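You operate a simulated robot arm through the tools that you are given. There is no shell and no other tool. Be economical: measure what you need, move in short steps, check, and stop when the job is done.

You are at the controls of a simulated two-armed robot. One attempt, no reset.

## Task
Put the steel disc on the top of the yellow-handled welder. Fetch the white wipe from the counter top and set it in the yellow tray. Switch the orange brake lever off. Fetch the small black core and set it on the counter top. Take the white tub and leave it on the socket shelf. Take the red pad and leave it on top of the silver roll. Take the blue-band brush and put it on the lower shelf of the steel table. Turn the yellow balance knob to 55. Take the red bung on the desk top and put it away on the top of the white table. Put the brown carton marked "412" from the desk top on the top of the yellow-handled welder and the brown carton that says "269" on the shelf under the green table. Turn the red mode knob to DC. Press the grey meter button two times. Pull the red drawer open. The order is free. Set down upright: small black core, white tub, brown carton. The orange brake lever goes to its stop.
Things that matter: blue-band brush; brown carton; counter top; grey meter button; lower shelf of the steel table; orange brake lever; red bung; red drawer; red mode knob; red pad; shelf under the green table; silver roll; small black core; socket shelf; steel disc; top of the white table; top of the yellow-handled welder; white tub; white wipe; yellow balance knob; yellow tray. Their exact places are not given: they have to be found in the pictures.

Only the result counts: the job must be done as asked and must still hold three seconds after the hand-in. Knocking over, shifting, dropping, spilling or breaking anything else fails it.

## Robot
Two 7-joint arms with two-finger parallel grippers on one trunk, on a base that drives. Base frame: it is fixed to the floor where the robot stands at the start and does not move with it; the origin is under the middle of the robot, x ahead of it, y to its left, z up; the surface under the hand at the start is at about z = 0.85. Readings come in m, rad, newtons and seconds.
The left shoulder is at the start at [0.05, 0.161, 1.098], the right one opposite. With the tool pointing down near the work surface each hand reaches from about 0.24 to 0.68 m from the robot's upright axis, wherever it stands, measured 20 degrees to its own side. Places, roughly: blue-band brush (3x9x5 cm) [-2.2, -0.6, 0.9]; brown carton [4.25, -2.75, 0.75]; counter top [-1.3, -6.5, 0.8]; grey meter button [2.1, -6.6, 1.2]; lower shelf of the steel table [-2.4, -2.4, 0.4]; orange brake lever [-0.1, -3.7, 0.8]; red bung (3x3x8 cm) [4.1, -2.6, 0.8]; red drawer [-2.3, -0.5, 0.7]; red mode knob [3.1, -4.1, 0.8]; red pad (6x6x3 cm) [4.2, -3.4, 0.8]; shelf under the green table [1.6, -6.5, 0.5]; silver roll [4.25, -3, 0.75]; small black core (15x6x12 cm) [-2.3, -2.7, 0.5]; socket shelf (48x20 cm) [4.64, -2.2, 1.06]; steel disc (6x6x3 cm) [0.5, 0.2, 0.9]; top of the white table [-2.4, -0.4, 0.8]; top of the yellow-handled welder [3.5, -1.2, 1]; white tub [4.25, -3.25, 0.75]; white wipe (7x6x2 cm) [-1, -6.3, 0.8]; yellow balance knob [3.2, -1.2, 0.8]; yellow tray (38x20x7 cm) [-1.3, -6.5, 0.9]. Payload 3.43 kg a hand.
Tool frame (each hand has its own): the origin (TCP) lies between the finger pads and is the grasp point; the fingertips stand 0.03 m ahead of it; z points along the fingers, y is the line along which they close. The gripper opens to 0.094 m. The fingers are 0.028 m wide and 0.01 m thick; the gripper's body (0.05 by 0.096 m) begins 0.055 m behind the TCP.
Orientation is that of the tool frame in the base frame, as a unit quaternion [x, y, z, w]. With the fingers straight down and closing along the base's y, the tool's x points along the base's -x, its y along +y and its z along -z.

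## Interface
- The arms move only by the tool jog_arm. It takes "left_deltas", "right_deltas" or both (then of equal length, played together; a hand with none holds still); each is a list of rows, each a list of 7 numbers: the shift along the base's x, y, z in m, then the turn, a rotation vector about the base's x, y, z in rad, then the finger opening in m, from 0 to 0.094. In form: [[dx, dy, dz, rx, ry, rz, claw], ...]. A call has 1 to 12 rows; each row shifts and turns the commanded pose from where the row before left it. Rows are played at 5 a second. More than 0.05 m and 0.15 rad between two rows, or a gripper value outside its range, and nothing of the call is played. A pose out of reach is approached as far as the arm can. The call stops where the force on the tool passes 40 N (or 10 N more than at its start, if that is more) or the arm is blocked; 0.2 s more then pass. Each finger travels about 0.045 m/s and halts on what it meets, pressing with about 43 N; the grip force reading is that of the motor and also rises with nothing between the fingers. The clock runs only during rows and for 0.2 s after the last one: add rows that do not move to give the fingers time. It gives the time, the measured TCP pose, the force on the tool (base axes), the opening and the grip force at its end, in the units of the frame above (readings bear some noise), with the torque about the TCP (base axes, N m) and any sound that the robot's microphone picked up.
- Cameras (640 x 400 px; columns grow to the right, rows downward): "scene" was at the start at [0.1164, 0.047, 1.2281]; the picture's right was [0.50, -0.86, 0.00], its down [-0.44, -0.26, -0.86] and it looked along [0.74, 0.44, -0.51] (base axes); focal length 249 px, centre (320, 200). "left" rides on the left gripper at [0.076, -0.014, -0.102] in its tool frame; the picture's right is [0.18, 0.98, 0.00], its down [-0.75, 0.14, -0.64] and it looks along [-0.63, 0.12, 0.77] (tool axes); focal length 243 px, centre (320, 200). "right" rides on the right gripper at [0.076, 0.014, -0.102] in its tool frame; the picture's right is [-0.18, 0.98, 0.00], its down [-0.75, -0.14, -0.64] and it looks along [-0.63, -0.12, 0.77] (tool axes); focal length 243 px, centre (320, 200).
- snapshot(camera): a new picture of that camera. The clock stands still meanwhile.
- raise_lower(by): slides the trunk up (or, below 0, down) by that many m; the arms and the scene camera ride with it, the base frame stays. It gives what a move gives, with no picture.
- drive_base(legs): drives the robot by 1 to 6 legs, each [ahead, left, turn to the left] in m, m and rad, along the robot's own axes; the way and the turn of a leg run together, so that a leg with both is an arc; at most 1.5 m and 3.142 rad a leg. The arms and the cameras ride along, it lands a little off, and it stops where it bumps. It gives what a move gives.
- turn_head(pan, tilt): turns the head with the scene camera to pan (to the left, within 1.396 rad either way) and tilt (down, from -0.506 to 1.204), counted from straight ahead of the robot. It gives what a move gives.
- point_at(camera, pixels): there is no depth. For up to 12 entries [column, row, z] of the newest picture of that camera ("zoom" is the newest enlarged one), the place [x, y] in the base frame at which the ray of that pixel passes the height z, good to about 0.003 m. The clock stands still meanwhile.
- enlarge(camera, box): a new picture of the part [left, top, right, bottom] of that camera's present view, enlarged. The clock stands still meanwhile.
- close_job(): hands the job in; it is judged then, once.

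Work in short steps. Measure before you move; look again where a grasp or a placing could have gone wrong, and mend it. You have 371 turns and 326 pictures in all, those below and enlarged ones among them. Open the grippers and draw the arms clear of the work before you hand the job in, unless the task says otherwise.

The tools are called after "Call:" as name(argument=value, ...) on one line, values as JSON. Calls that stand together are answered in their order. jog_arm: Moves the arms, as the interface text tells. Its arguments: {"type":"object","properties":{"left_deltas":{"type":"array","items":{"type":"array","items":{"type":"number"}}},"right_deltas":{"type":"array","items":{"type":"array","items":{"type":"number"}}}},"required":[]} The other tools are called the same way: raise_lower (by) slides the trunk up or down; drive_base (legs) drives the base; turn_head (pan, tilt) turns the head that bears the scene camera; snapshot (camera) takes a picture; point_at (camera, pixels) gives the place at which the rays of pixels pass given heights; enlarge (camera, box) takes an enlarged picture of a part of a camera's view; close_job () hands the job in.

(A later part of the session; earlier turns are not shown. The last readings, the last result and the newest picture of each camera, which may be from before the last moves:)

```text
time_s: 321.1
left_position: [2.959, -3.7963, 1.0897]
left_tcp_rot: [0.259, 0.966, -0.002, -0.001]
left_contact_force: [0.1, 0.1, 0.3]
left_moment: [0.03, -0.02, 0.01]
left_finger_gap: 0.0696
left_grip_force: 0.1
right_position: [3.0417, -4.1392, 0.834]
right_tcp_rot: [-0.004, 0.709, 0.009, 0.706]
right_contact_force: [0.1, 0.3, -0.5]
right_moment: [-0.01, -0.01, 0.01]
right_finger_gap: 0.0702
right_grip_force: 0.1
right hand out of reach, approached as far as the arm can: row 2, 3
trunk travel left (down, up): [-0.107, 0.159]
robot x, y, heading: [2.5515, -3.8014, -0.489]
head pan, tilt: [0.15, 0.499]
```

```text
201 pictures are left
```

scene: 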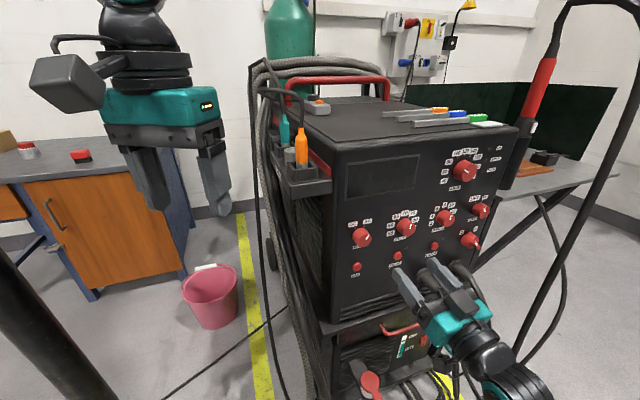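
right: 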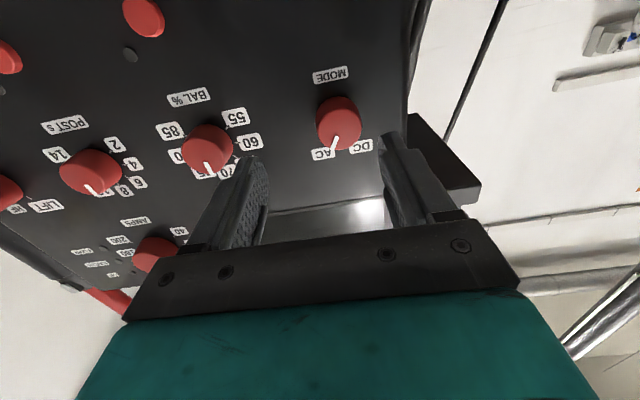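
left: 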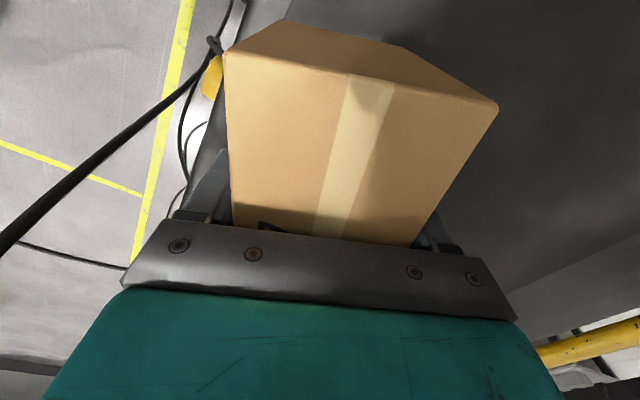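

Now nearly aligned. Pre-roll +0.75 rad, centre on the knob (y -4.124, z 0.827) and advance.

Call:
jog_arm(right_deltas=[[0.0, 0.008, -0.004, 0.15, 0, 0, 0.07], [0.0, 0.007, -0.003, 0.15, 0, -0.01, 0.07], [0.01, 0, 0, 0.15, 0, -0.01, 0.07], [0.01, 0, 0, 0.15, 0, 0, 0.07], [0.01, 0, 0, 0.15, 0, 0, 0.07], [0, 0, 0, 0, 0, 0, 0.07]])

Call:
snapshot(camera="right")

```text
time_s: 322.5
left_position: [2.9585, -3.7966, 1.0906]
left_tcp_rot: [0.258, 0.966, -0.002, -0.002]
left_contact_force: [-0.2, 0.5, -0.4]
left_moment: [-0.03, -0.02, -0.02]
left_finger_gap: 0.0701
left_grip_force: 0.1
right_position: [3.0706, -4.1237, 0.8245]
right_tcp_rot: [0.264, 0.657, 0.259, 0.657]
right_contact_force: [-0.3, 0.1, -0.2]
right_moment: [-0.01, 0.01, 0.0]
right_finger_gap: 0.0701
right_grip_force: 0.0
trunk travel left (down, up): [-0.107, 0.159]
robot x, y, heading: [2.5494, -3.8084, -0.487]
head pan, tilt: [0.15, 0.499]
```

```text
200 pictures are left
```

right: 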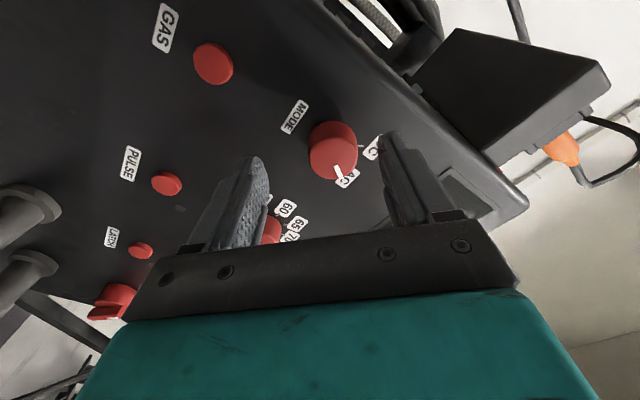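

Knob appears ~1 cm above the hand's axis; correct z +0.010 and advance to straddle it.

Call:
jog_arm(right_deltas=[[0.0, 0.0, 0.01, 0, 0, 0, 0.07], [0.015, 0, 0, 0, 0, 0, 0.07], [0.012, 0, 0, 0, 0, 0, 0.07], [0, 0, 0, 0, 0, 0, 0.07]])

Call:
snapshot(camera="right")

```text
time_s: 323.5
left_position: [2.9583, -3.7966, 1.0893]
left_tcp_rot: [0.259, 0.966, -0.001, -0.002]
left_contact_force: [0.1, -0.5, 0.0]
left_moment: [0.01, 0.0, 0.0]
left_finger_gap: 0.0696
left_grip_force: 0.0
right_position: [3.0985, -4.1228, 0.8343]
right_tcp_rot: [0.263, 0.658, 0.259, 0.657]
right_contact_force: [-0.8, 0.5, -0.8]
right_moment: [0.05, 0.02, 0.0]
right_finger_gap: 0.0701
right_grip_force: 0.0
trunk travel left (down, up): [-0.107, 0.159]
robot x, y, heading: [2.5496, -3.804, -0.489]
head pan, tilt: [0.15, 0.499]
```

```text
199 pictures are left
```

right: 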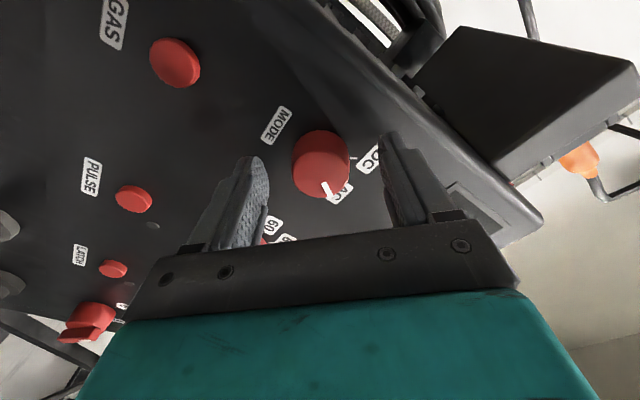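

Centred. Advance 1.2 cm more and close.

Call:
jog_arm(right_deltas=[[0.008, 0, 0, 0, 0, 0, 0.07], [0.004, 0, 0, 0, 0, 0, 0.07], [0, 0, 0, 0, 0, 0, 0.05], [0, 0, 0, 0, 0, 0, 0.03], [0, 0, 0, 0, 0, 0, 0.02], [0, 0, 0, 0, 0, 0, 0.02], [0, 0, 0, 0, 0, 0, 0.02]])

Call:
snapshot(camera="right")

```text
time_s: 324.1
left_position: [2.9552, -3.796, 1.0907]
left_tcp_rot: [0.26, 0.966, -0.004, 0.001]
left_contact_force: [-0.2, 0.6, 0.6]
left_moment: [-0.03, -0.01, 0.01]
left_finger_gap: 0.0701
left_grip_force: 0.1
right_position: [3.1049, -4.121, 0.8353]
right_tcp_rot: [0.263, 0.655, 0.26, 0.659]
right_contact_force: [-25.7, 6.8, 8.6]
right_moment: [0.11, -0.06, 0.41]
right_finger_gap: 0.0635
right_grip_force: 10.5
trunk travel left (down, up): [-0.107, 0.159]
robot x, y, heading: [2.5469, -3.8062, -0.489]
head pan, tilt: [0.15, 0.499]
stopped in row 3 (right hand): the force on the tool passed its limit at 46 N (the readings are from after the stop); the commanded pose is now the measured one
```

```text
198 pictures are left
```

right: 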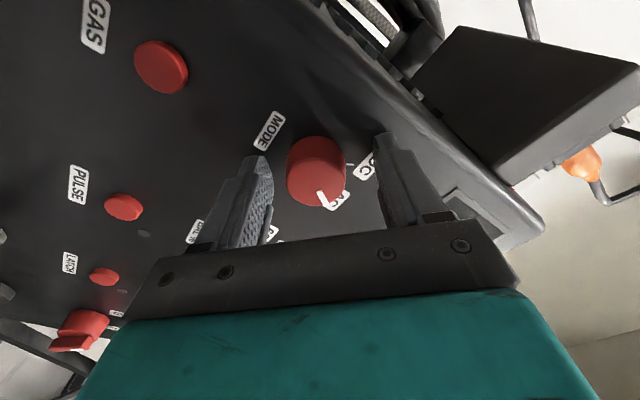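

Panel touched at 3.105; back 4 mm and close.

Call:
jog_arm(right_deltas=[[-0.004, 0, 0, 0, 0, 0, 0.06], [0, 0, 0, 0, 0, 0, 0.04], [0, 0, 0, 0, 0, 0, 0.02], [0, 0, 0, 0, 0, 0, 0.02], [0, 0, 0, 0, 0, 0, 0.02], [0, 0, 0, 0, 0, 0, 0.02]])

Call:
snapshot(camera="right")

```text
time_s: 325.5
left_position: [2.9589, -3.7953, 1.0901]
left_tcp_rot: [0.259, 0.966, -0.002, -0.001]
left_contact_force: [-0.4, 0.2, -0.4]
left_moment: [0.0, 0.04, 0.03]
left_finger_gap: 0.0702
left_grip_force: 0.0
right_position: [3.1028, -4.1218, 0.8332]
right_tcp_rot: [0.263, 0.658, 0.258, 0.657]
right_contact_force: [3.5, 7.7, 6.2]
right_moment: [-0.07, -0.32, 0.34]
right_finger_gap: 0.0348
right_grip_force: 45.2
trunk travel left (down, up): [-0.107, 0.159]
robot x, y, heading: [2.5471, -3.8069, -0.49]
head pan, tilt: [0.15, 0.499]
```

```text
197 pictures are left
```

right: 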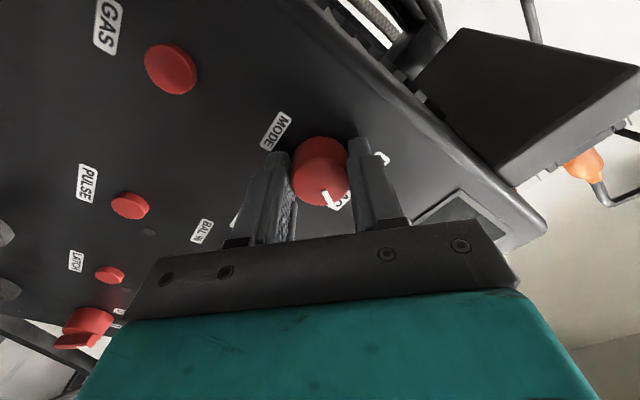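

Gripped. Roll -0.6 rad.

Call:
jog_arm(right_deltas=[[0, 0, 0, -0.15, 0, 0, 0.02], [0, 0, 0, -0.15, 0, 0, 0.02], [0, 0, 0, -0.15, 0, 0, 0.02], [0, 0, 0, -0.15, 0, 0, 0.02], [0, 0, 0, 0, 0, 0, 0.02]])

Call:
snapshot(camera="right")

Call:
enlarge(camera="scene", box=[320, 190, 420, 270])

```text
time_s: 326.7
left_position: [2.9589, -3.7973, 1.0894]
left_tcp_rot: [0.259, 0.966, -0.003, -0.002]
left_contact_force: [-0.1, -1.1, -1.0]
left_moment: [0.02, 0.0, 0.0]
left_finger_gap: 0.0699
left_grip_force: 0.0
right_position: [3.1037, -4.1239, 0.8321]
right_tcp_rot: [0.058, 0.705, 0.05, 0.705]
right_contact_force: [15.0, 2.2, 10.1]
right_moment: [-0.01, 0.16, 0.13]
right_finger_gap: 0.0348
right_grip_force: 44.6
trunk travel left (down, up): [-0.107, 0.159]
robot x, y, heading: [2.5496, -3.8067, -0.487]
head pan, tilt: [0.15, 0.499]
```

```text
196 pictures are left
```

right: 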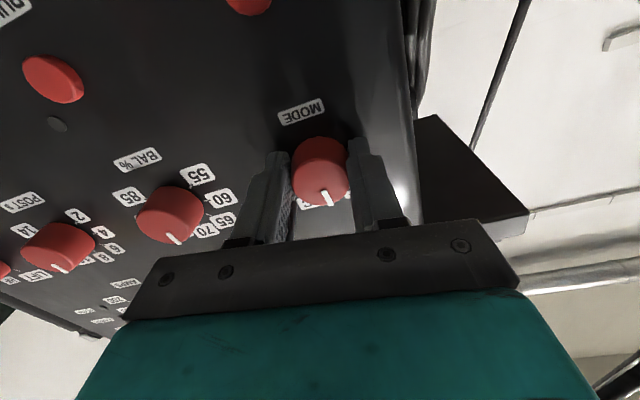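

```text
5.00 times, centred on (370, 230) of scene
```

zoom: 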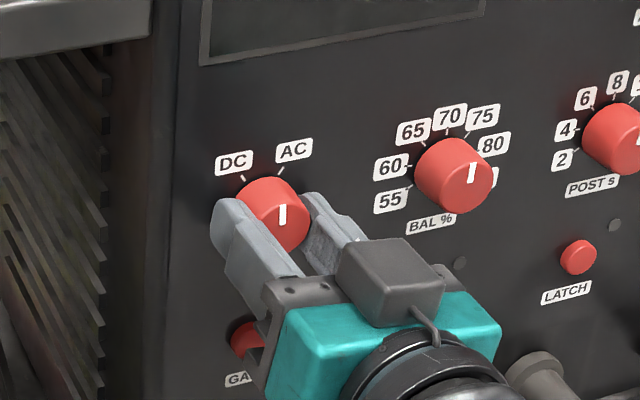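

Half way. Release, back off, roll +0.65 and regrip.

Call:
jog_arm(right_deltas=[[0, 0, 0, 0, 0, 0, 0.05], [0, 0, 0, 0, 0, 0, 0.07], [0, 0, 0, 0, 0, 0, 0.07], [-0.025, 0, 0, 0, 0, 0, 0.07], [-0.02, 0, 0, 0.15, 0, 0, 0.07], [0, 0, 0, 0.15, 0, 0, 0.07], [0, 0, 0, 0.15, 0, 0, 0.07], [0, 0, 0, 0.15, 0, 0, 0.07], [0, 0, 0, 0.1, 0, 0, 0.07], [0.02, 0.0, 0, 0, 0, 0, 0.07], [0.022, 0, 0, 0, 0, 0, 0.07], [0, 0, 0, 0, 0, 0, 0.07]])

Call:
jog_arm(right_deltas=[[0, 0, 0, 0, 0, 0, 0.05], [0, 0, 0, 0, 0, 0, 0.03], [0, 0, 0, 0, 0, 0, 0.02], [0, 0, 0, 0, 0, 0, 0.02], [0, 0, 0, 0, 0, 0, 0.02], [0, 0, 0, -0.15, 0, 0, 0.02], [0, 0, 0, -0.15, 0, 0, 0.02], [0, 0, 0, -0.15, 0, 0, 0.02], [0, 0, 0, -0.1, 0, 0, 0.02], [0, 0, 0, 0, 0, 0, 0.02]])

Call:
snapshot(camera="right")

Call:
enlarge(camera="scene", box=[320, 190, 420, 270])

```text
time_s: 329.3
left_position: [2.9594, -3.798, 1.0906]
left_tcp_rot: [0.259, 0.966, -0.002, -0.002]
left_contact_force: [0.5, -0.5, -0.2]
left_moment: [-0.01, -0.01, -0.01]
left_finger_gap: 0.0699
left_grip_force: 0.1
right_position: [3.1011, -4.1233, 0.8309]
right_tcp_rot: [0.297, 0.645, 0.291, 0.642]
right_contact_force: [0.6, 0.3, 0.1]
right_moment: [-0.04, 0.0, 0.01]
right_finger_gap: 0.0702
right_grip_force: 0.0
trunk travel left (down, up): [-0.107, 0.159]
robot x, y, heading: [2.5466, -3.8082, -0.49]
head pan, tilt: [0.15, 0.499]
```

```text
time_s: 331.5
left_position: [2.958, -3.7969, 1.0895]
left_tcp_rot: [0.258, 0.966, -0.002, -0.001]
left_contact_force: [-0.3, -0.3, -0.5]
left_moment: [-0.02, -0.01, -0.02]
left_finger_gap: 0.07
left_grip_force: 0.1
right_position: [3.1002, -4.1239, 0.833]
right_tcp_rot: [0.11, 0.699, 0.104, 0.699]
right_contact_force: [2.9, 7.1, 7.2]
right_moment: [0.58, -0.26, 0.23]
right_finger_gap: 0.0349
right_grip_force: 44.7
trunk travel left (down, up): [-0.107, 0.159]
robot x, y, heading: [2.5474, -3.8054, -0.488]
head pan, tilt: [0.15, 0.499]
```

```text
194 pictures are left
```

right: 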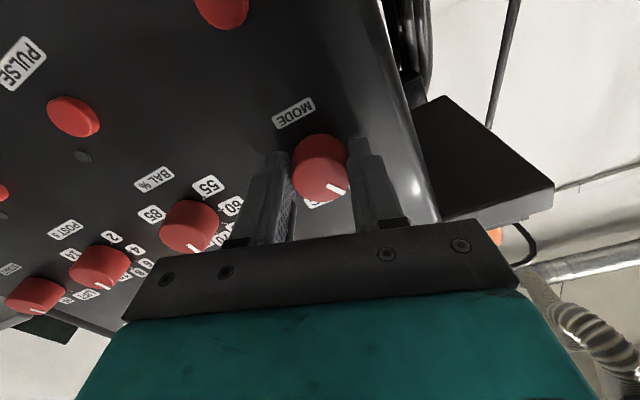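

```text
5.00 times, centred on (370, 230) of scene
```

zoom: 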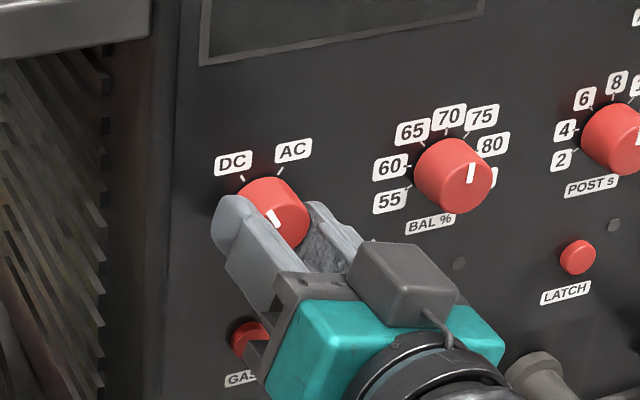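

The mark now leans toward DC and torque shows a stop. Release, back off and read.

Call:
jog_arm(right_deltas=[[0, 0, 0, 0, 0, 0, 0.05], [0, 0, 0, 0, 0, 0, 0.07], [0, 0, 0, 0, 0, 0, 0.07], [-0.025, 0, 0, 0, 0, 0, 0.07], [-0.03, 0, 0, 0, 0, 0, 0.07], [-0.03, -0.02, 0, 0.1, 0, 0, 0.07], [-0.02, -0.03, 0, 0.1, 0, 0, 0.07], [0, 0, 0, 0, 0, 0, 0.07]])

Call:
enlarge(camera="right", box=[260, 30, 480, 180])

Call:
enlarge(camera="scene", box=[320, 190, 420, 270])

```text
time_s: 333.3
left_position: [2.9598, -3.7971, 1.09]
left_tcp_rot: [0.259, 0.966, -0.002, -0.002]
left_contact_force: [-0.2, 0.5, 0.8]
left_moment: [-0.03, 0.0, 0.02]
left_finger_gap: 0.0702
left_grip_force: 0.0
right_position: [2.9943, -4.1736, 0.8325]
right_tcp_rot: [0.18, 0.685, 0.174, 0.684]
right_contact_force: [0.5, -0.1, 0.7]
right_moment: [0.05, 0.0, 0.01]
right_finger_gap: 0.0701
right_grip_force: 0.1
trunk travel left (down, up): [-0.107, 0.159]
robot x, y, heading: [2.5494, -3.804, -0.489]
head pan, tilt: [0.15, 0.499]
```

```text
2.67 times, centred on (370, 105) of right
```

zoom: 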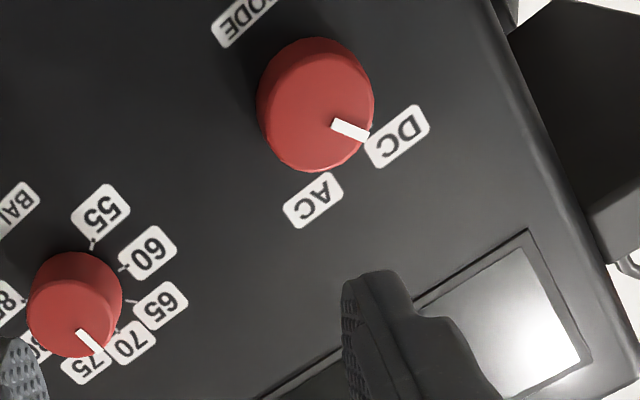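

```text
5.00 times, centred on (370, 230) of scene
```

zoom: 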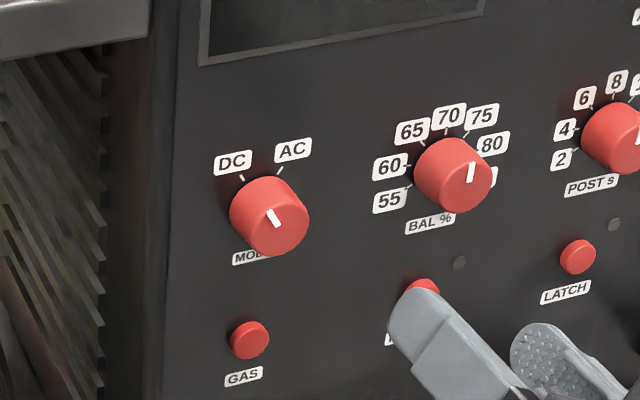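

Mode is on DC. I bring the right hand back to pointing down.

Call:
jog_arm(right_deltas=[[-0.03, 0.0, 0.02, -0.14, 0, 0, 0.07], [-0.03, 0, 0.03, -0.14, 0, 0, 0.07], [-0.02, 0.0, 0.03, -0.14, 0, 0, 0.07], [-0.02, 0.0, 0.03, -0.1, 0.1, 0, 0.07], [-0.01, 0.0, 0.03, 0, 0.15, 0, 0.07], [-0.01, 0.0, 0.03, 0, 0.15, 0, 0.07], [0, 0.0, 0.03, 0, 0.15, 0, 0.07], [0, 0.0, 0.03, 0, 0.15, 0, 0.07], [0, 0, 0.02, 0, 0.15, 0, 0.07], [0, 0, 0.02, 0, 0.15, 0, 0.07], [0, 0, 0.0, 0, 0.15, 0, 0.07], [0, 0, 0.0, 0, 0.15, 0, 0.07]])

Call:
jog_arm(right_deltas=[[0, 0, 0, 0, 0.15, 0, 0.07], [0, 0, 0, 0, 0.12, 0, 0.07], [-0.02, 0.0, 0, 0, 0.0, -0.12, 0.07], [-0.03, 0, 0, 0, 0, -0.12, 0.07], [0, 0.0, 0, 0, 0, -0.12, 0.07], [0, 0, 0, 0, 0, -0.12, 0.07], [0, 0, 0, 0, 0, 0, 0.07]])

```text
time_s: 335.9
left_position: [2.9593, -3.7958, 1.0913]
left_tcp_rot: [0.258, 0.966, -0.002, -0.001]
left_contact_force: [0.2, -0.3, -1.1]
left_moment: [0.01, -0.02, -0.02]
left_finger_gap: 0.07
left_grip_force: 0.1
right_position: [2.8747, -4.1729, 1.1022]
right_tcp_rot: [-0.006, 0.991, -0.009, 0.134]
right_contact_force: [1.0, 0.1, 0.1]
right_moment: [0.0, 0.02, 0.03]
right_finger_gap: 0.0698
right_grip_force: 0.1
trunk travel left (down, up): [-0.107, 0.159]
robot x, y, heading: [2.5481, -3.8064, -0.486]
head pan, tilt: [0.15, 0.499]
```

```text
time_s: 337.5
left_position: [2.9595, -3.7973, 1.09]
left_tcp_rot: [0.259, 0.966, -0.002, -0.002]
left_contact_force: [-0.4, -0.2, 0.1]
left_moment: [0.01, 0.0, 0.03]
left_finger_gap: 0.0701
left_grip_force: 0.1
right_position: [2.8244, -4.1739, 1.1021]
right_tcp_rot: [0.233, 0.973, -0.007, -0.001]
right_contact_force: [-0.5, -0.4, -0.5]
right_moment: [0.02, -0.01, -0.03]
right_finger_gap: 0.0699
right_grip_force: 0.0
trunk travel left (down, up): [-0.107, 0.159]
robot x, y, heading: [2.5465, -3.8078, -0.491]
head pan, tilt: [0.15, 0.499]
```

Drive back to the desk front.

Call:
drive_base(legs=[[0, 0, 0.49], [0, 1.06, 0], [1.05, 0, 0]])

Call:
turn_head(pan=0.1, tilt=0.7)

Call:
snapshot(camera="scene")

```text
time_s: 353.6
left_position: [3.9753, -2.5738, 1.0894]
left_tcp_rot: [0.029, 1.0, -0.003, 0.0]
left_contact_force: [0.7, 0.0, -0.5]
left_moment: [0.02, 0.02, -0.04]
left_finger_gap: 0.0697
left_grip_force: 0.0
right_position: [4.025, -2.9706, 1.1011]
right_tcp_rot: [0.001, 1.0, -0.006, 0.001]
right_contact_force: [-0.5, -0.3, -0.7]
right_moment: [0.03, -0.01, 0.01]
right_finger_gap: 0.0698
right_grip_force: 0.1
trunk travel left (down, up): [-0.107, 0.159]
robot x, y, heading: [3.6174, -2.7712, -0.029]
head pan, tilt: [0.15, 0.499]
```

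```text
time_s: 354.3
left_position: [3.9754, -2.5745, 1.0902]
left_tcp_rot: [0.03, 1.0, -0.002, -0.001]
left_contact_force: [0.0, -0.2, -0.3]
left_moment: [-0.04, -0.02, 0.02]
left_finger_gap: 0.0702
left_grip_force: 0.0
right_position: [4.025, -2.971, 1.1017]
right_tcp_rot: [0.001, 1.0, -0.008, 0.0]
right_contact_force: [0.8, 0.2, 0.2]
right_moment: [-0.01, 0.02, -0.03]
right_finger_gap: 0.07
right_grip_force: 0.0
trunk travel left (down, up): [-0.107, 0.159]
robot x, y, heading: [3.6174, -2.7669, -0.027]
head pan, tilt: [0.099, 0.7]
```

```text
190 pictures are left
```

scene: 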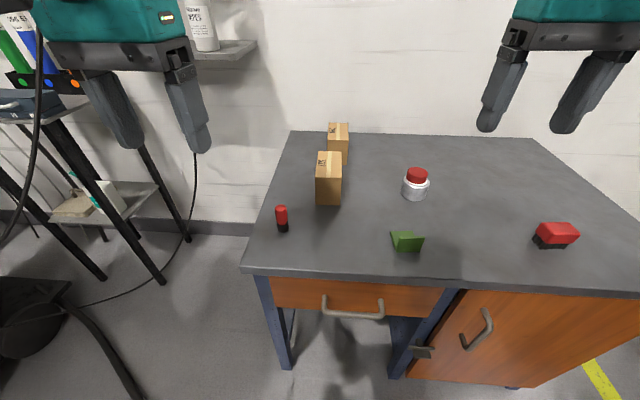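

269 stands at the back behind 537. I measure both and the bung.

Call:
enlarge(camera="scene", box=[260, 110, 440, 250])

```text
2.86 times, centred on (350, 180) of scene
```

zoom: 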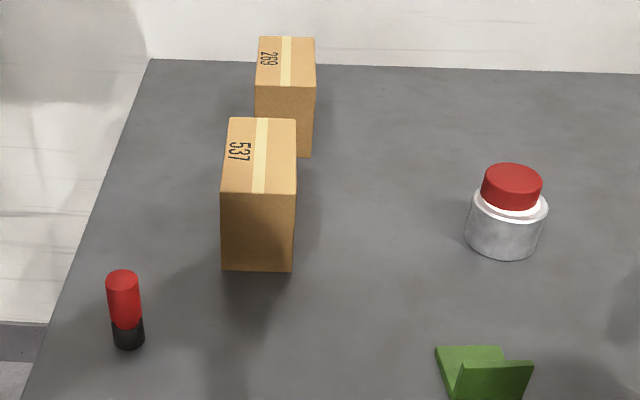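

Call:
point_at(camera="zoom", pixels=[[255, 85, 0.845], [315, 86, 0.845], [258, 37, 0.845], [313, 38, 0.845], [308, 157, 0.76], [221, 193, 0.845], [296, 193, 0.845], [230, 118, 0.845], [295, 119, 0.845], [127, 347, 0.76], [123, 275, 0.84], [150, 59, 0.76]])

```text
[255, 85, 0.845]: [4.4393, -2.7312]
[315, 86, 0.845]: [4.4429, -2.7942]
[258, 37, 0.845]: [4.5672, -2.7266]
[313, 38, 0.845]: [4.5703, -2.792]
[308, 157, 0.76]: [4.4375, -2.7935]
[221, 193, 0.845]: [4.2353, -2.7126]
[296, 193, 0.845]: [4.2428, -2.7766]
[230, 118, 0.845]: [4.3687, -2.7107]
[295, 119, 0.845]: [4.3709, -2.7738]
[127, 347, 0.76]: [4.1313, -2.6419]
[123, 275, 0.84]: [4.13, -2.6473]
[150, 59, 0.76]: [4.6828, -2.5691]
```

269: centre (4.504,-2.76), top 0.845 — far back. I test how far the right hand reaches with 0.6 rad tilt, at safe height.

Call:
jog_arm(right_deltas=[[0, 0, 0, 0, -0.15, 0, 0.094], [0, 0, 0, 0, -0.15, 0, 0.094], [0, 0, 0, 0, -0.15, 0, 0.094], [0, 0, 0, 0, -0.15, 0, 0.094], [0.045, 0.02, -0.01, 0, 0, 0, 0.094], [0.045, 0.02, -0.01, 0, 0, 0, 0.094], [0.045, 0.02, -0.01, 0, 0, 0, 0.094], [0.045, 0.02, -0.01, 0, 0, 0, 0.094], [0.045, 0.0, 0, 0, 0, 0, 0.094], [0.045, 0, 0, 0, 0, 0, 0.094], [0.045, 0, 0, 0, 0, 0, 0.094], [0, 0, 0, 0, 0, 0, 0.094]])

```text
refused: row 5 steps farther than a row can; nothing moved
```

Call:
jog_arm(right_deltas=[[0, 0, 0, 0, -0.15, 0, 0.094], [0, 0, 0, 0, -0.15, 0, 0.094], [0, 0, 0, 0, -0.15, 0, 0.094], [0, 0, 0, 0, -0.15, 0, 0.094], [0.045, 0.015, -0.01, 0, 0, 0, 0.094], [0.045, 0.015, -0.01, 0, 0, 0, 0.094], [0.045, 0.015, -0.01, 0, 0, 0, 0.094], [0.045, 0.015, -0.01, 0, 0, 0, 0.094], [0.045, 0.0, 0, 0, 0, 0, 0.094], [0.045, 0, 0, 0, 0, 0, 0.094], [0.045, 0, 0, 0, 0, 0, 0.094], [0, 0, 0, 0, 0, 0, 0.094]])

```text
time_s: 356.9
left_position: [3.9768, -2.575, 1.0901]
left_tcp_rot: [0.03, 1.0, -0.002, -0.001]
left_contact_force: [-0.8, -0.5, 0.5]
left_moment: [0.0, -0.02, 0.0]
left_finger_gap: 0.0696
left_grip_force: 0.0
right_position: [4.3399, -2.9124, 1.063]
right_tcp_rot: [0.003, 0.955, -0.006, 0.298]
right_contact_force: [0.0, -0.4, -0.6]
right_moment: [-0.03, 0.02, 0.01]
right_finger_gap: 0.0939
right_grip_force: 0.1
trunk travel left (down, up): [-0.107, 0.159]
robot x, y, heading: [3.6152, -2.77, -0.024]
head pan, tilt: [0.099, 0.7]
```

Excellent: 0.725 m from the axis without limit. I test further.

Call:
jog_arm(right_deltas=[[0.045, 0.0, 0, 0, 0, 0, 0.094], [0.045, 0, 0, 0, 0, 0, 0.094], [0.045, 0, 0, 0, 0, 0, 0.094], [0, 0, 0, 0, 0, 0, 0.094]])

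```text
time_s: 357.9
left_position: [3.9761, -2.5745, 1.0899]
left_tcp_rot: [0.03, 1.0, -0.002, -0.001]
left_contact_force: [0.2, 1.2, 0.0]
left_moment: [-0.02, -0.01, -0.04]
left_finger_gap: 0.07
left_grip_force: 0.1
right_position: [4.34, -2.9106, 1.0632]
right_tcp_rot: [0.004, 0.955, -0.006, 0.297]
right_contact_force: [-0.6, 0.2, 0.2]
right_moment: [-0.01, 0.01, 0.01]
right_finger_gap: 0.0938
right_grip_force: 0.0
right hand out of reach, approached as far as the arm can: row 1, 2, 3
trunk travel left (down, up): [-0.107, 0.159]
robot x, y, heading: [3.6158, -2.7704, -0.023]
head pan, tilt: [0.099, 0.7]
```

Max is 0.725 m with tilt 0.6. Plan: take the bung with the left hand first, then fetch 269 from the desk's left-front corner with the right hand at small tilt. Retract right, tilt left slightly over the bung.

Call:
jog_arm(right_deltas=[[-0.045, 0, 0.01, 0, 0.05, 0, 0.094], [-0.045, 0, 0.01, 0, 0.05, 0, 0.094], [-0.045, 0, 0.01, 0, 0.05, 0, 0.094], [-0.045, 0, 0.0, 0, 0.05, 0, 0.094], [-0.045, 0, 0, 0, 0.05, 0, 0.094], [-0.045, 0, 0, 0, 0, 0, 0.094], [-0.045, 0, 0, 0, 0, 0, 0.094], [0, 0, 0, 0, 0, 0, 0.094]], left_deltas=[[0.0, 0, 0, 0, -0.1, 0, 0.07], [0.02, -0.01, -0.01, 0, -0.1, 0, 0.07], [0.03, -0.02, -0.02, 0, -0.1, 0, 0.07], [0.03, -0.02, -0.03, 0, 0, 0.06, 0.07], [0.03, -0.02, -0.03, 0, 0, 0, 0.07], [0.03, 0, -0.03, 0, 0, 0, 0.07], [0.015, 0, -0.03, 0, 0, 0, 0.07], [0, 0, 0, 0, 0, 0, 0.07]])

Call:
snapshot(camera="left")

```text
time_s: 359.7
left_position: [4.1307, -2.6386, 0.9417]
left_tcp_rot: [0.0, 0.989, 0.007, 0.15]
left_contact_force: [0.5, 0.2, -0.3]
left_moment: [0.03, 0.02, 0.0]
left_finger_gap: 0.0698
left_grip_force: 0.1
left hand out of reach, approached as far as the arm can: row 7
right_position: [4.0237, -2.9109, 1.0919]
right_tcp_rot: [0.003, 0.985, -0.007, 0.175]
right_contact_force: [-0.1, 0.8, 0.2]
right_moment: [0.01, -0.01, 0.03]
right_finger_gap: 0.0941
right_grip_force: 0.1
trunk travel left (down, up): [-0.107, 0.159]
robot x, y, heading: [3.6094, -2.7634, -0.025]
head pan, tilt: [0.099, 0.7]
```

```text
188 pictures are left
```

left: 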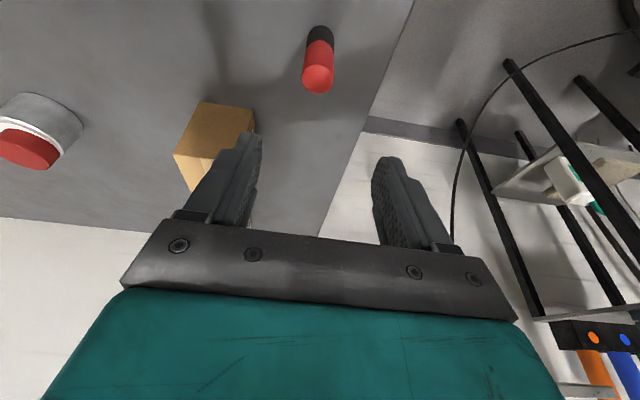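

Call:
point_at(camera="left", pixels=[[318, 80, 0.84], [319, 62, 0.8], [320, 30, 0.76]])

Call:
drive_base(legs=[[0.04, 0, 0.025]])

```text
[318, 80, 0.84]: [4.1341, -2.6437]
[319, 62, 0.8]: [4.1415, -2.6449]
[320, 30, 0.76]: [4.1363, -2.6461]
```

```text
time_s: 360.6
left_position: [4.1684, -2.6272, 0.9412]
left_tcp_rot: [-0.011, 0.989, 0.008, 0.149]
left_contact_force: [-0.4, 0.6, -0.4]
left_moment: [-0.02, 0.02, -0.02]
left_finger_gap: 0.0699
left_grip_force: 0.1
right_position: [4.0683, -2.901, 1.0915]
right_tcp_rot: [-0.009, 0.985, -0.006, 0.174]
right_contact_force: [0.1, -0.1, -0.4]
right_moment: [-0.01, 0.0, -0.01]
right_finger_gap: 0.094
right_grip_force: 0.0
trunk travel left (down, up): [-0.107, 0.159]
robot x, y, heading: [3.6526, -2.7686, -0.005]
head pan, tilt: [0.099, 0.7]
```

Bung axis (4.136,-2.645). Align, descend to z≈0.808 and close.

Call:
jog_arm(left_deltas=[[-0.032, -0.018, 0, 0, 0, 0, 0.07], [0, 0, -0.04, 0, 0, 0, 0.07], [0, 0, -0.045, 0, 0, 0, 0.07], [0, 0, -0.045, 0, 0, 0, 0.07], [0, 0, 0, 0, 0, 0, 0.05], [0, 0, 0, 0, 0, 0, 0.01], [0, 0, 0, 0, 0, 0, 0.01], [0, 0, 0, 0, 0, 0, 0.01], [0, 0, 0, 0, 0, 0, 0.01]])

Call:
snapshot(camera="left")

```text
time_s: 361.6
left_position: [4.1269, -2.6209, 0.8557]
left_tcp_rot: [-0.01, 0.987, -0.002, 0.16]
left_contact_force: [0.4, 0.0, -0.6]
left_moment: [0.0, 0.0, 0.0]
left_finger_gap: 0.0702
left_grip_force: 0.2
left hand out of reach, approached as far as the arm can: row 2, 3, 4
right_position: [4.0694, -2.9004, 1.0906]
right_tcp_rot: [-0.011, 0.985, -0.005, 0.174]
right_contact_force: [0.0, 0.0, -0.7]
right_moment: [-0.02, 0.05, 0.0]
right_finger_gap: 0.094
right_grip_force: 0.1
trunk travel left (down, up): [-0.107, 0.159]
robot x, y, heading: [3.6575, -2.7705, 0.0]
head pan, tilt: [0.099, 0.7]
stopped in row 4 (left hand): the force on the tool passed its limit at 54 N (the readings are from after the stop); the commanded pose is now the measured one
```

```text
187 pictures are left
```

left: 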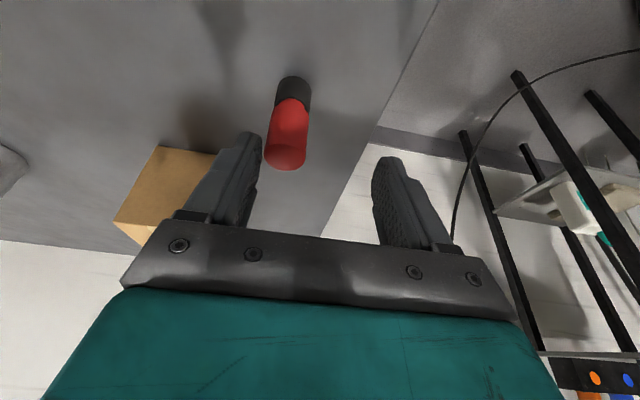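

The reach limit pulled the hand off and something was touched. I check the bung's place.

Call:
point_at(camera="left", pixels=[[286, 158, 0.84], [293, 80, 0.76]])

Call:
snapshot(camera="scene")

```text
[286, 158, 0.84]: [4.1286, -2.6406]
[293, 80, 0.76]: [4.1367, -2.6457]
```

```text
186 pictures are left
```

scene: 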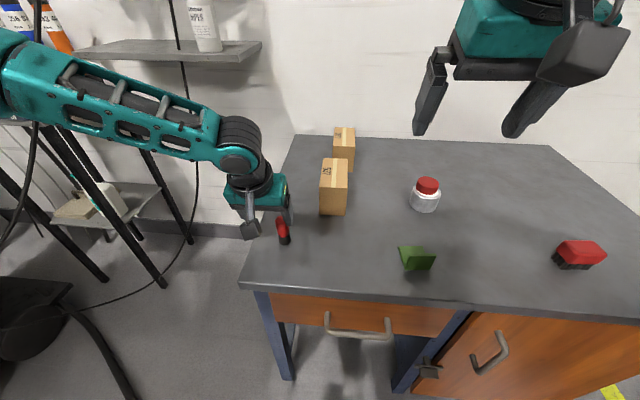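

Bung is still upright. I raise the hand, lower the trunk 0.1 m, and try again.

Call:
jog_arm(left_deltas=[[0, 0, 0.04, 0, 0, 0, 0.07], [0, 0, 0.045, 0, 0, 0, 0.07], [0, 0, 0.04, 0, 0, 0, 0.07], [0, 0, 0, 0, 0, 0, 0.07]])

Call:
raise_lower(by=-0.1)

Call:
jog_arm(left_deltas=[[0.008, -0.024, 0, 0, 0, 0, 0.07], [0, 0, 0, 0, 0, 0, 0.07]])

Call:
snapshot(camera="left")

```text
time_s: 362.6
left_position: [4.1268, -2.6194, 0.9825]
left_tcp_rot: [-0.01, 0.987, -0.002, 0.161]
left_contact_force: [-0.6, 0.0, -0.1]
left_moment: [-0.03, -0.01, 0.01]
left_finger_gap: 0.0701
left_grip_force: 0.0
right_position: [4.0667, -2.9005, 1.0921]
right_tcp_rot: [-0.009, 0.985, -0.006, 0.174]
right_contact_force: [0.1, -0.2, -0.2]
right_moment: [0.0, 0.0, 0.02]
right_finger_gap: 0.0941
right_grip_force: 0.1
trunk travel left (down, up): [-0.107, 0.159]
robot x, y, heading: [3.656, -2.7633, -0.004]
head pan, tilt: [0.099, 0.7]
```

```text
time_s: 363.9
left_position: [4.1275, -2.6191, 0.8815]
left_tcp_rot: [-0.009, 0.987, -0.002, 0.162]
left_contact_force: [0.2, 0.5, 0.6]
left_moment: [0.0, -0.02, -0.02]
left_finger_gap: 0.0699
left_grip_force: 0.0
right_position: [4.0676, -2.9009, 0.992]
right_tcp_rot: [-0.01, 0.984, -0.005, 0.175]
right_contact_force: [-0.1, 0.3, -0.6]
right_moment: [0.04, 0.0, 0.0]
right_finger_gap: 0.094
right_grip_force: 0.1
trunk travel left (down, up): [-0.007, 0.259]
robot x, y, heading: [3.6574, -2.7652, -0.001]
head pan, tilt: [0.099, 0.7]
```

```text
time_s: 364.5
left_position: [4.1349, -2.6435, 0.8826]
left_tcp_rot: [-0.009, 0.987, -0.003, 0.16]
left_contact_force: [0.5, -0.9, -0.6]
left_moment: [-0.01, 0.02, -0.02]
left_finger_gap: 0.0699
left_grip_force: 0.0
right_position: [4.0677, -2.9015, 0.9916]
right_tcp_rot: [-0.009, 0.985, -0.005, 0.175]
right_contact_force: [0.4, 0.3, -0.2]
right_moment: [0.04, 0.0, 0.0]
right_finger_gap: 0.0942
right_grip_force: 0.1
trunk travel left (down, up): [-0.007, 0.259]
robot x, y, heading: [3.6556, -2.7656, -0.004]
head pan, tilt: [0.099, 0.7]
```

```text
185 pictures are left
```

left: 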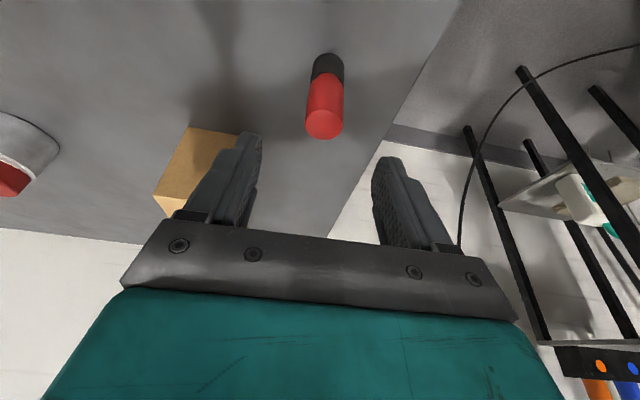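

No limit flagged now. Descend and close on the bung.

Call:
jog_arm(left_deltas=[[0.0, -0.001, -0.025, 0, 0, 0, 0.07], [0, 0, -0.025, 0, 0, 0, 0.07], [0, 0, -0.022, 0, 0, 0, 0.07], [0, 0, 0, 0, 0, 0, 0.05], [0, 0, 0, 0, 0, 0, 0.01], [0, 0, 0, 0, 0, 0, 0.01], [0, 0, 0, 0, 0, 0, 0.01], [0, 0, 0, 0, 0, 0, 0.01]])

Call:
snapshot(camera="left")

```text
time_s: 366.3
left_position: [4.1344, -2.6433, 0.8094]
left_tcp_rot: [-0.01, 0.987, -0.001, 0.162]
left_contact_force: [-0.3, -0.7, -0.7]
left_moment: [0.01, 0.03, 0.0]
left_finger_gap: 0.0295
left_grip_force: 42.9
right_position: [4.0676, -2.9008, 0.9931]
right_tcp_rot: [-0.009, 0.985, -0.005, 0.174]
right_contact_force: [-0.8, 0.4, -0.3]
right_moment: [-0.01, 0.01, -0.01]
right_finger_gap: 0.0939
right_grip_force: 0.1
trunk travel left (down, up): [-0.007, 0.259]
robot x, y, heading: [3.6542, -2.7679, 0.002]
head pan, tilt: [0.099, 0.7]
```

```text
184 pictures are left
```

left: 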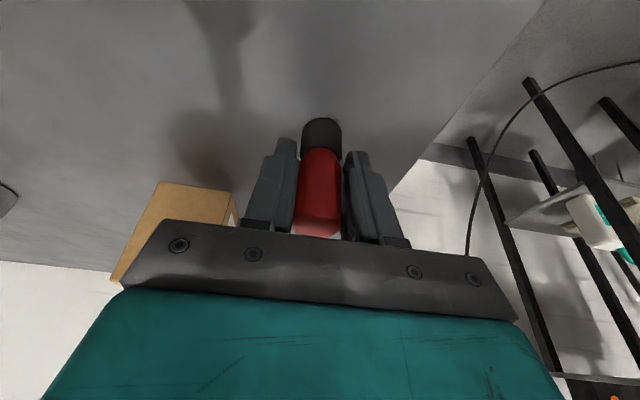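

Bung gripped. Lift and draw both hands in.

Call:
jog_arm(left_deltas=[[0, 0, 0.04, 0, 0, 0, 0.01], [0, 0, 0.045, 0, 0, 0, 0.01], [0, 0, 0.045, 0, 0, 0, 0.01], [-0.02, 0.01, 0.04, 0, 0, 0, 0.01], [-0.04, 0.02, 0.01, 0, 0, 0, 0.01], [-0.04, 0.02, 0.01, 0, 0, 0, 0.01], [-0.045, 0.01, 0.0, 0, 0, 0, 0.01], [-0.045, 0, 0, 0, 0, 0, 0.01], [-0.03, 0, 0, 0, 0, 0, 0.01], [0, 0, 0, 0, 0, 0, 0.01]], right_deltas=[[0, 0, 0.04, 0, 0, 0, 0.094], [0, 0, 0.04, 0, 0, 0, 0.094], [-0.03, 0, 0.03, 0, 0, 0, 0.094], [-0.04, 0, 0.0, 0, 0, 0, 0.094], [-0.04, 0, 0, 0, 0, 0, 0.094], [0, 0, 0, 0, 0, 0, 0.094], [0, 0, 0, 0, 0, 0, 0.094], [0, 0, 0, 0, 0, 0, 0.094], [0, 0, 0, 0, 0, 0, 0.094], [0, 0, 0, 0, 0, 0, 0.094]])

Call:
drive_base(legs=[[-0.15, 0, 0], [0, 0.46, 0], [0, 0, -0.3]])

Call:
turn_head(pan=-0.2, tilt=0.8)

Call:
snapshot(camera="scene")

```text
time_s: 368.5
left_position: [3.9151, -2.5856, 0.9986]
left_tcp_rot: [-0.009, 0.987, -0.002, 0.161]
left_contact_force: [0.1, -0.8, -1.1]
left_moment: [0.01, 0.01, 0.0]
left_finger_gap: 0.0294
left_grip_force: 43.1
right_position: [3.9579, -2.9008, 1.1002]
right_tcp_rot: [-0.009, 0.985, -0.005, 0.175]
right_contact_force: [-0.6, 0.2, 0.1]
right_moment: [0.01, 0.01, 0.01]
right_finger_gap: 0.094
right_grip_force: 0.1
trunk travel left (down, up): [-0.007, 0.259]
robot x, y, heading: [3.6567, -2.7684, -0.002]
head pan, tilt: [0.099, 0.7]
```

```text
time_s: 375.0
left_position: [3.8061, -2.209, 0.9986]
left_tcp_rot: [0.136, 0.977, -0.027, 0.159]
left_contact_force: [0.9, 0.0, -0.7]
left_moment: [0.04, 0.02, 0.03]
left_finger_gap: 0.0291
left_grip_force: 42.9
right_position: [3.755, -2.5218, 1.1015]
right_tcp_rot: [0.138, 0.975, -0.031, 0.172]
right_contact_force: [-0.5, 0.1, -0.1]
right_moment: [0.0, 0.01, 0.02]
right_finger_gap: 0.0938
right_grip_force: 0.1
trunk travel left (down, up): [-0.007, 0.259]
robot x, y, heading: [3.5033, -2.307, -0.304]
head pan, tilt: [0.099, 0.7]
```

```text
time_s: 375.8
left_position: [3.8066, -2.2084, 0.9985]
left_tcp_rot: [0.137, 0.977, -0.026, 0.159]
left_contact_force: [0.0, 0.6, -1.1]
left_moment: [-0.02, -0.01, -0.01]
left_finger_gap: 0.029
left_grip_force: 42.8
right_position: [3.756, -2.5224, 1.1015]
right_tcp_rot: [0.137, 0.975, -0.031, 0.172]
right_contact_force: [1.4, 0.8, 1.3]
right_moment: [-0.01, 0.0, -0.01]
right_finger_gap: 0.0942
right_grip_force: 0.0
trunk travel left (down, up): [-0.007, 0.259]
robot x, y, heading: [3.5016, -2.3003, -0.302]
head pan, tilt: [-0.201, 0.799]
```

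```text
183 pictures are left
```

scene: 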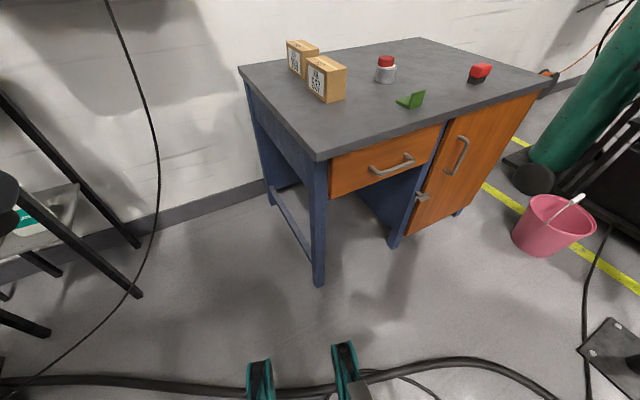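

Call:
point_at(camera="scene", pixels=[[260, 360, 0.1], [344, 342, 0.1], [260, 360, 0.15], [344, 342, 0.15], [318, 285, 0], [272, 205, 0], [358, 350, 0.1], [248, 366, 0.1], [135, 296, 0]])

```text
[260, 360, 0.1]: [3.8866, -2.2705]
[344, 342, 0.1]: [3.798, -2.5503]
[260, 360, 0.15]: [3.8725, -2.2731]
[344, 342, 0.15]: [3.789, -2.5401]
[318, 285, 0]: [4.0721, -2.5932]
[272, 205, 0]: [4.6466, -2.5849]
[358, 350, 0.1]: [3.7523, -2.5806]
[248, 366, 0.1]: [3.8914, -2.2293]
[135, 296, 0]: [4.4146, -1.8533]
```

Feet tips are at body (0.355, ±0.19). The stance (4.0,-2.31) heading -0.2 clears the desk rail. Drive there.

Call:
drive_base(legs=[[0, 0, 0.1], [0.49, 0.09, 0]])

Call:
turn_head(pan=-0.35, tilt=0.8)

Call:
snapshot(camera="scene")

Call:
snapshot(camera="right")

```text
time_s: 378.8
left_position: [4.1921, -2.1699, 0.9991]
left_tcp_rot: [0.085, 0.983, -0.017, 0.16]
left_contact_force: [-0.6, 0.9, -0.6]
left_moment: [0.01, 0.03, 0.0]
left_finger_gap: 0.0289
left_grip_force: 43.0
right_position: [4.1741, -2.4863, 1.1002]
right_tcp_rot: [0.085, 0.981, -0.022, 0.174]
right_contact_force: [0.3, 0.4, 0.1]
right_moment: [0.0, -0.01, 0.04]
right_finger_gap: 0.094
right_grip_force: 0.0
trunk travel left (down, up): [-0.007, 0.259]
robot x, y, heading: [3.902, -2.2955, -0.193]
head pan, tilt: [-0.201, 0.799]
stopped in leg 2: the robot was blocked; the commanded pose is now the measured one
```

```text
time_s: 379.5
left_position: [4.1916, -2.1697, 0.999]
left_tcp_rot: [0.085, 0.983, -0.018, 0.159]
left_contact_force: [0.0, 0.0, -1.0]
left_moment: [0.01, 0.01, -0.05]
left_finger_gap: 0.0291
left_grip_force: 42.6
right_position: [4.1739, -2.4873, 1.1006]
right_tcp_rot: [0.085, 0.981, -0.021, 0.175]
right_contact_force: [-0.9, 0.8, 0.0]
right_moment: [0.02, 0.0, 0.02]
right_finger_gap: 0.0938
right_grip_force: 0.0
trunk travel left (down, up): [-0.007, 0.259]
robot x, y, heading: [3.9016, -2.2992, -0.194]
head pan, tilt: [-0.351, 0.799]
```

```text
182 pictures are left
```

scene: 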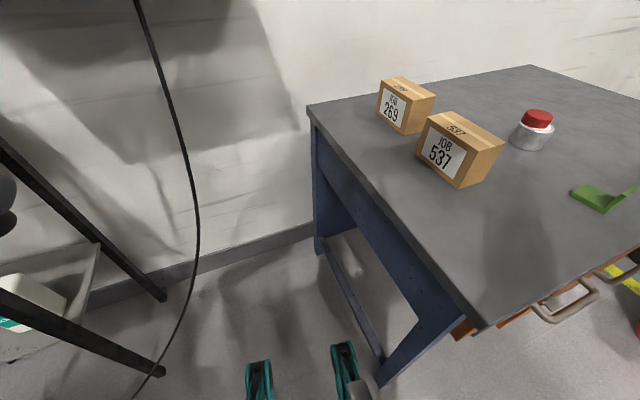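

```text
181 pictures are left
```

right: 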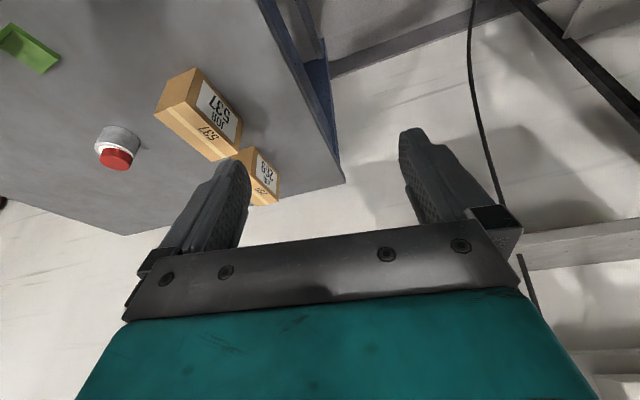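

The base side touched the desk's front-left leg. I back off, shift left, and go ahead again.

Call:
drive_base(legs=[[-0.04, 0, 0], [0, 0.06, 0.044], [0.155, 0.0, 0]])

Call:
snapshot(camera="scene")

```text
time_s: 382.2
left_position: [4.3085, -2.1145, 0.9997]
left_tcp_rot: [0.064, 0.985, -0.014, 0.16]
left_contact_force: [-0.7, 0.1, -1.5]
left_moment: [0.01, -0.01, 0.0]
left_finger_gap: 0.029
left_grip_force: 43.5
right_position: [4.3039, -2.4309, 1.1012]
right_tcp_rot: [0.065, 0.982, -0.017, 0.175]
right_contact_force: [-0.2, 0.3, -1.1]
right_moment: [0.02, 0.02, 0.0]
right_finger_gap: 0.0939
right_grip_force: 0.1
trunk travel left (down, up): [-0.007, 0.259]
robot x, y, heading: [4.0221, -2.2536, -0.151]
head pan, tilt: [-0.351, 0.799]
```

```text
180 pictures are left
```

scene: 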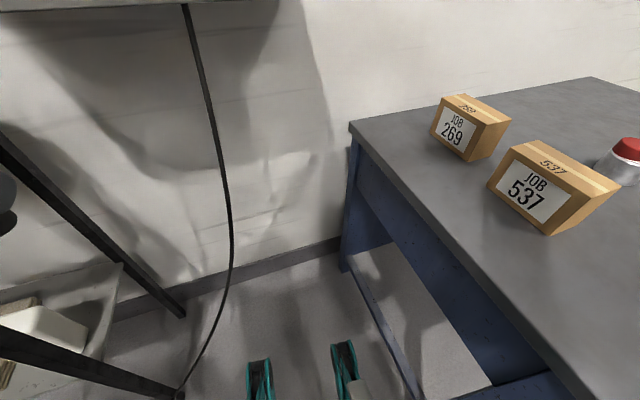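

Good position. I measure 269 from here.

Call:
enlarge(camera="scene", box=[400, 70, 640, 250])

Call:
point_at(camera="scene", pixels=[[444, 96, 0.845], [511, 119, 0.845], [489, 125, 0.845], [465, 93, 0.845], [468, 161, 0.76], [432, 132, 0.76], [585, 200, 0.845], [562, 203, 0.845]])

```text
2.22 times, centred on (520, 160) of scene
```

zoom: 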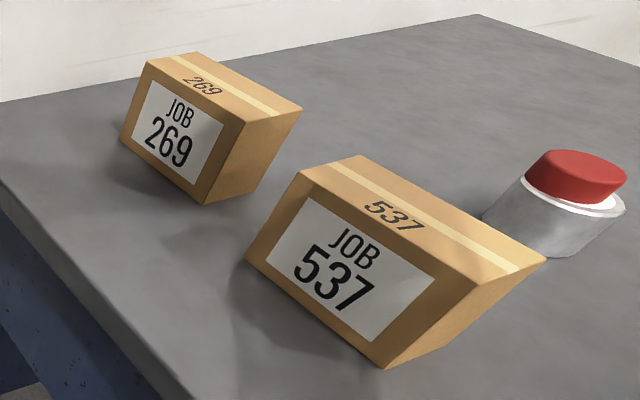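

```text
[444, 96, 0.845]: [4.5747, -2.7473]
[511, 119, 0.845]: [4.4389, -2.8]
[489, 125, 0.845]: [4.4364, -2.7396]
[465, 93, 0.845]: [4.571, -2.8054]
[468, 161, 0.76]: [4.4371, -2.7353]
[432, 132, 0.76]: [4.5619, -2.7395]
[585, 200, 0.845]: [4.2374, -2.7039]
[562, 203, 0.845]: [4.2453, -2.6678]
```

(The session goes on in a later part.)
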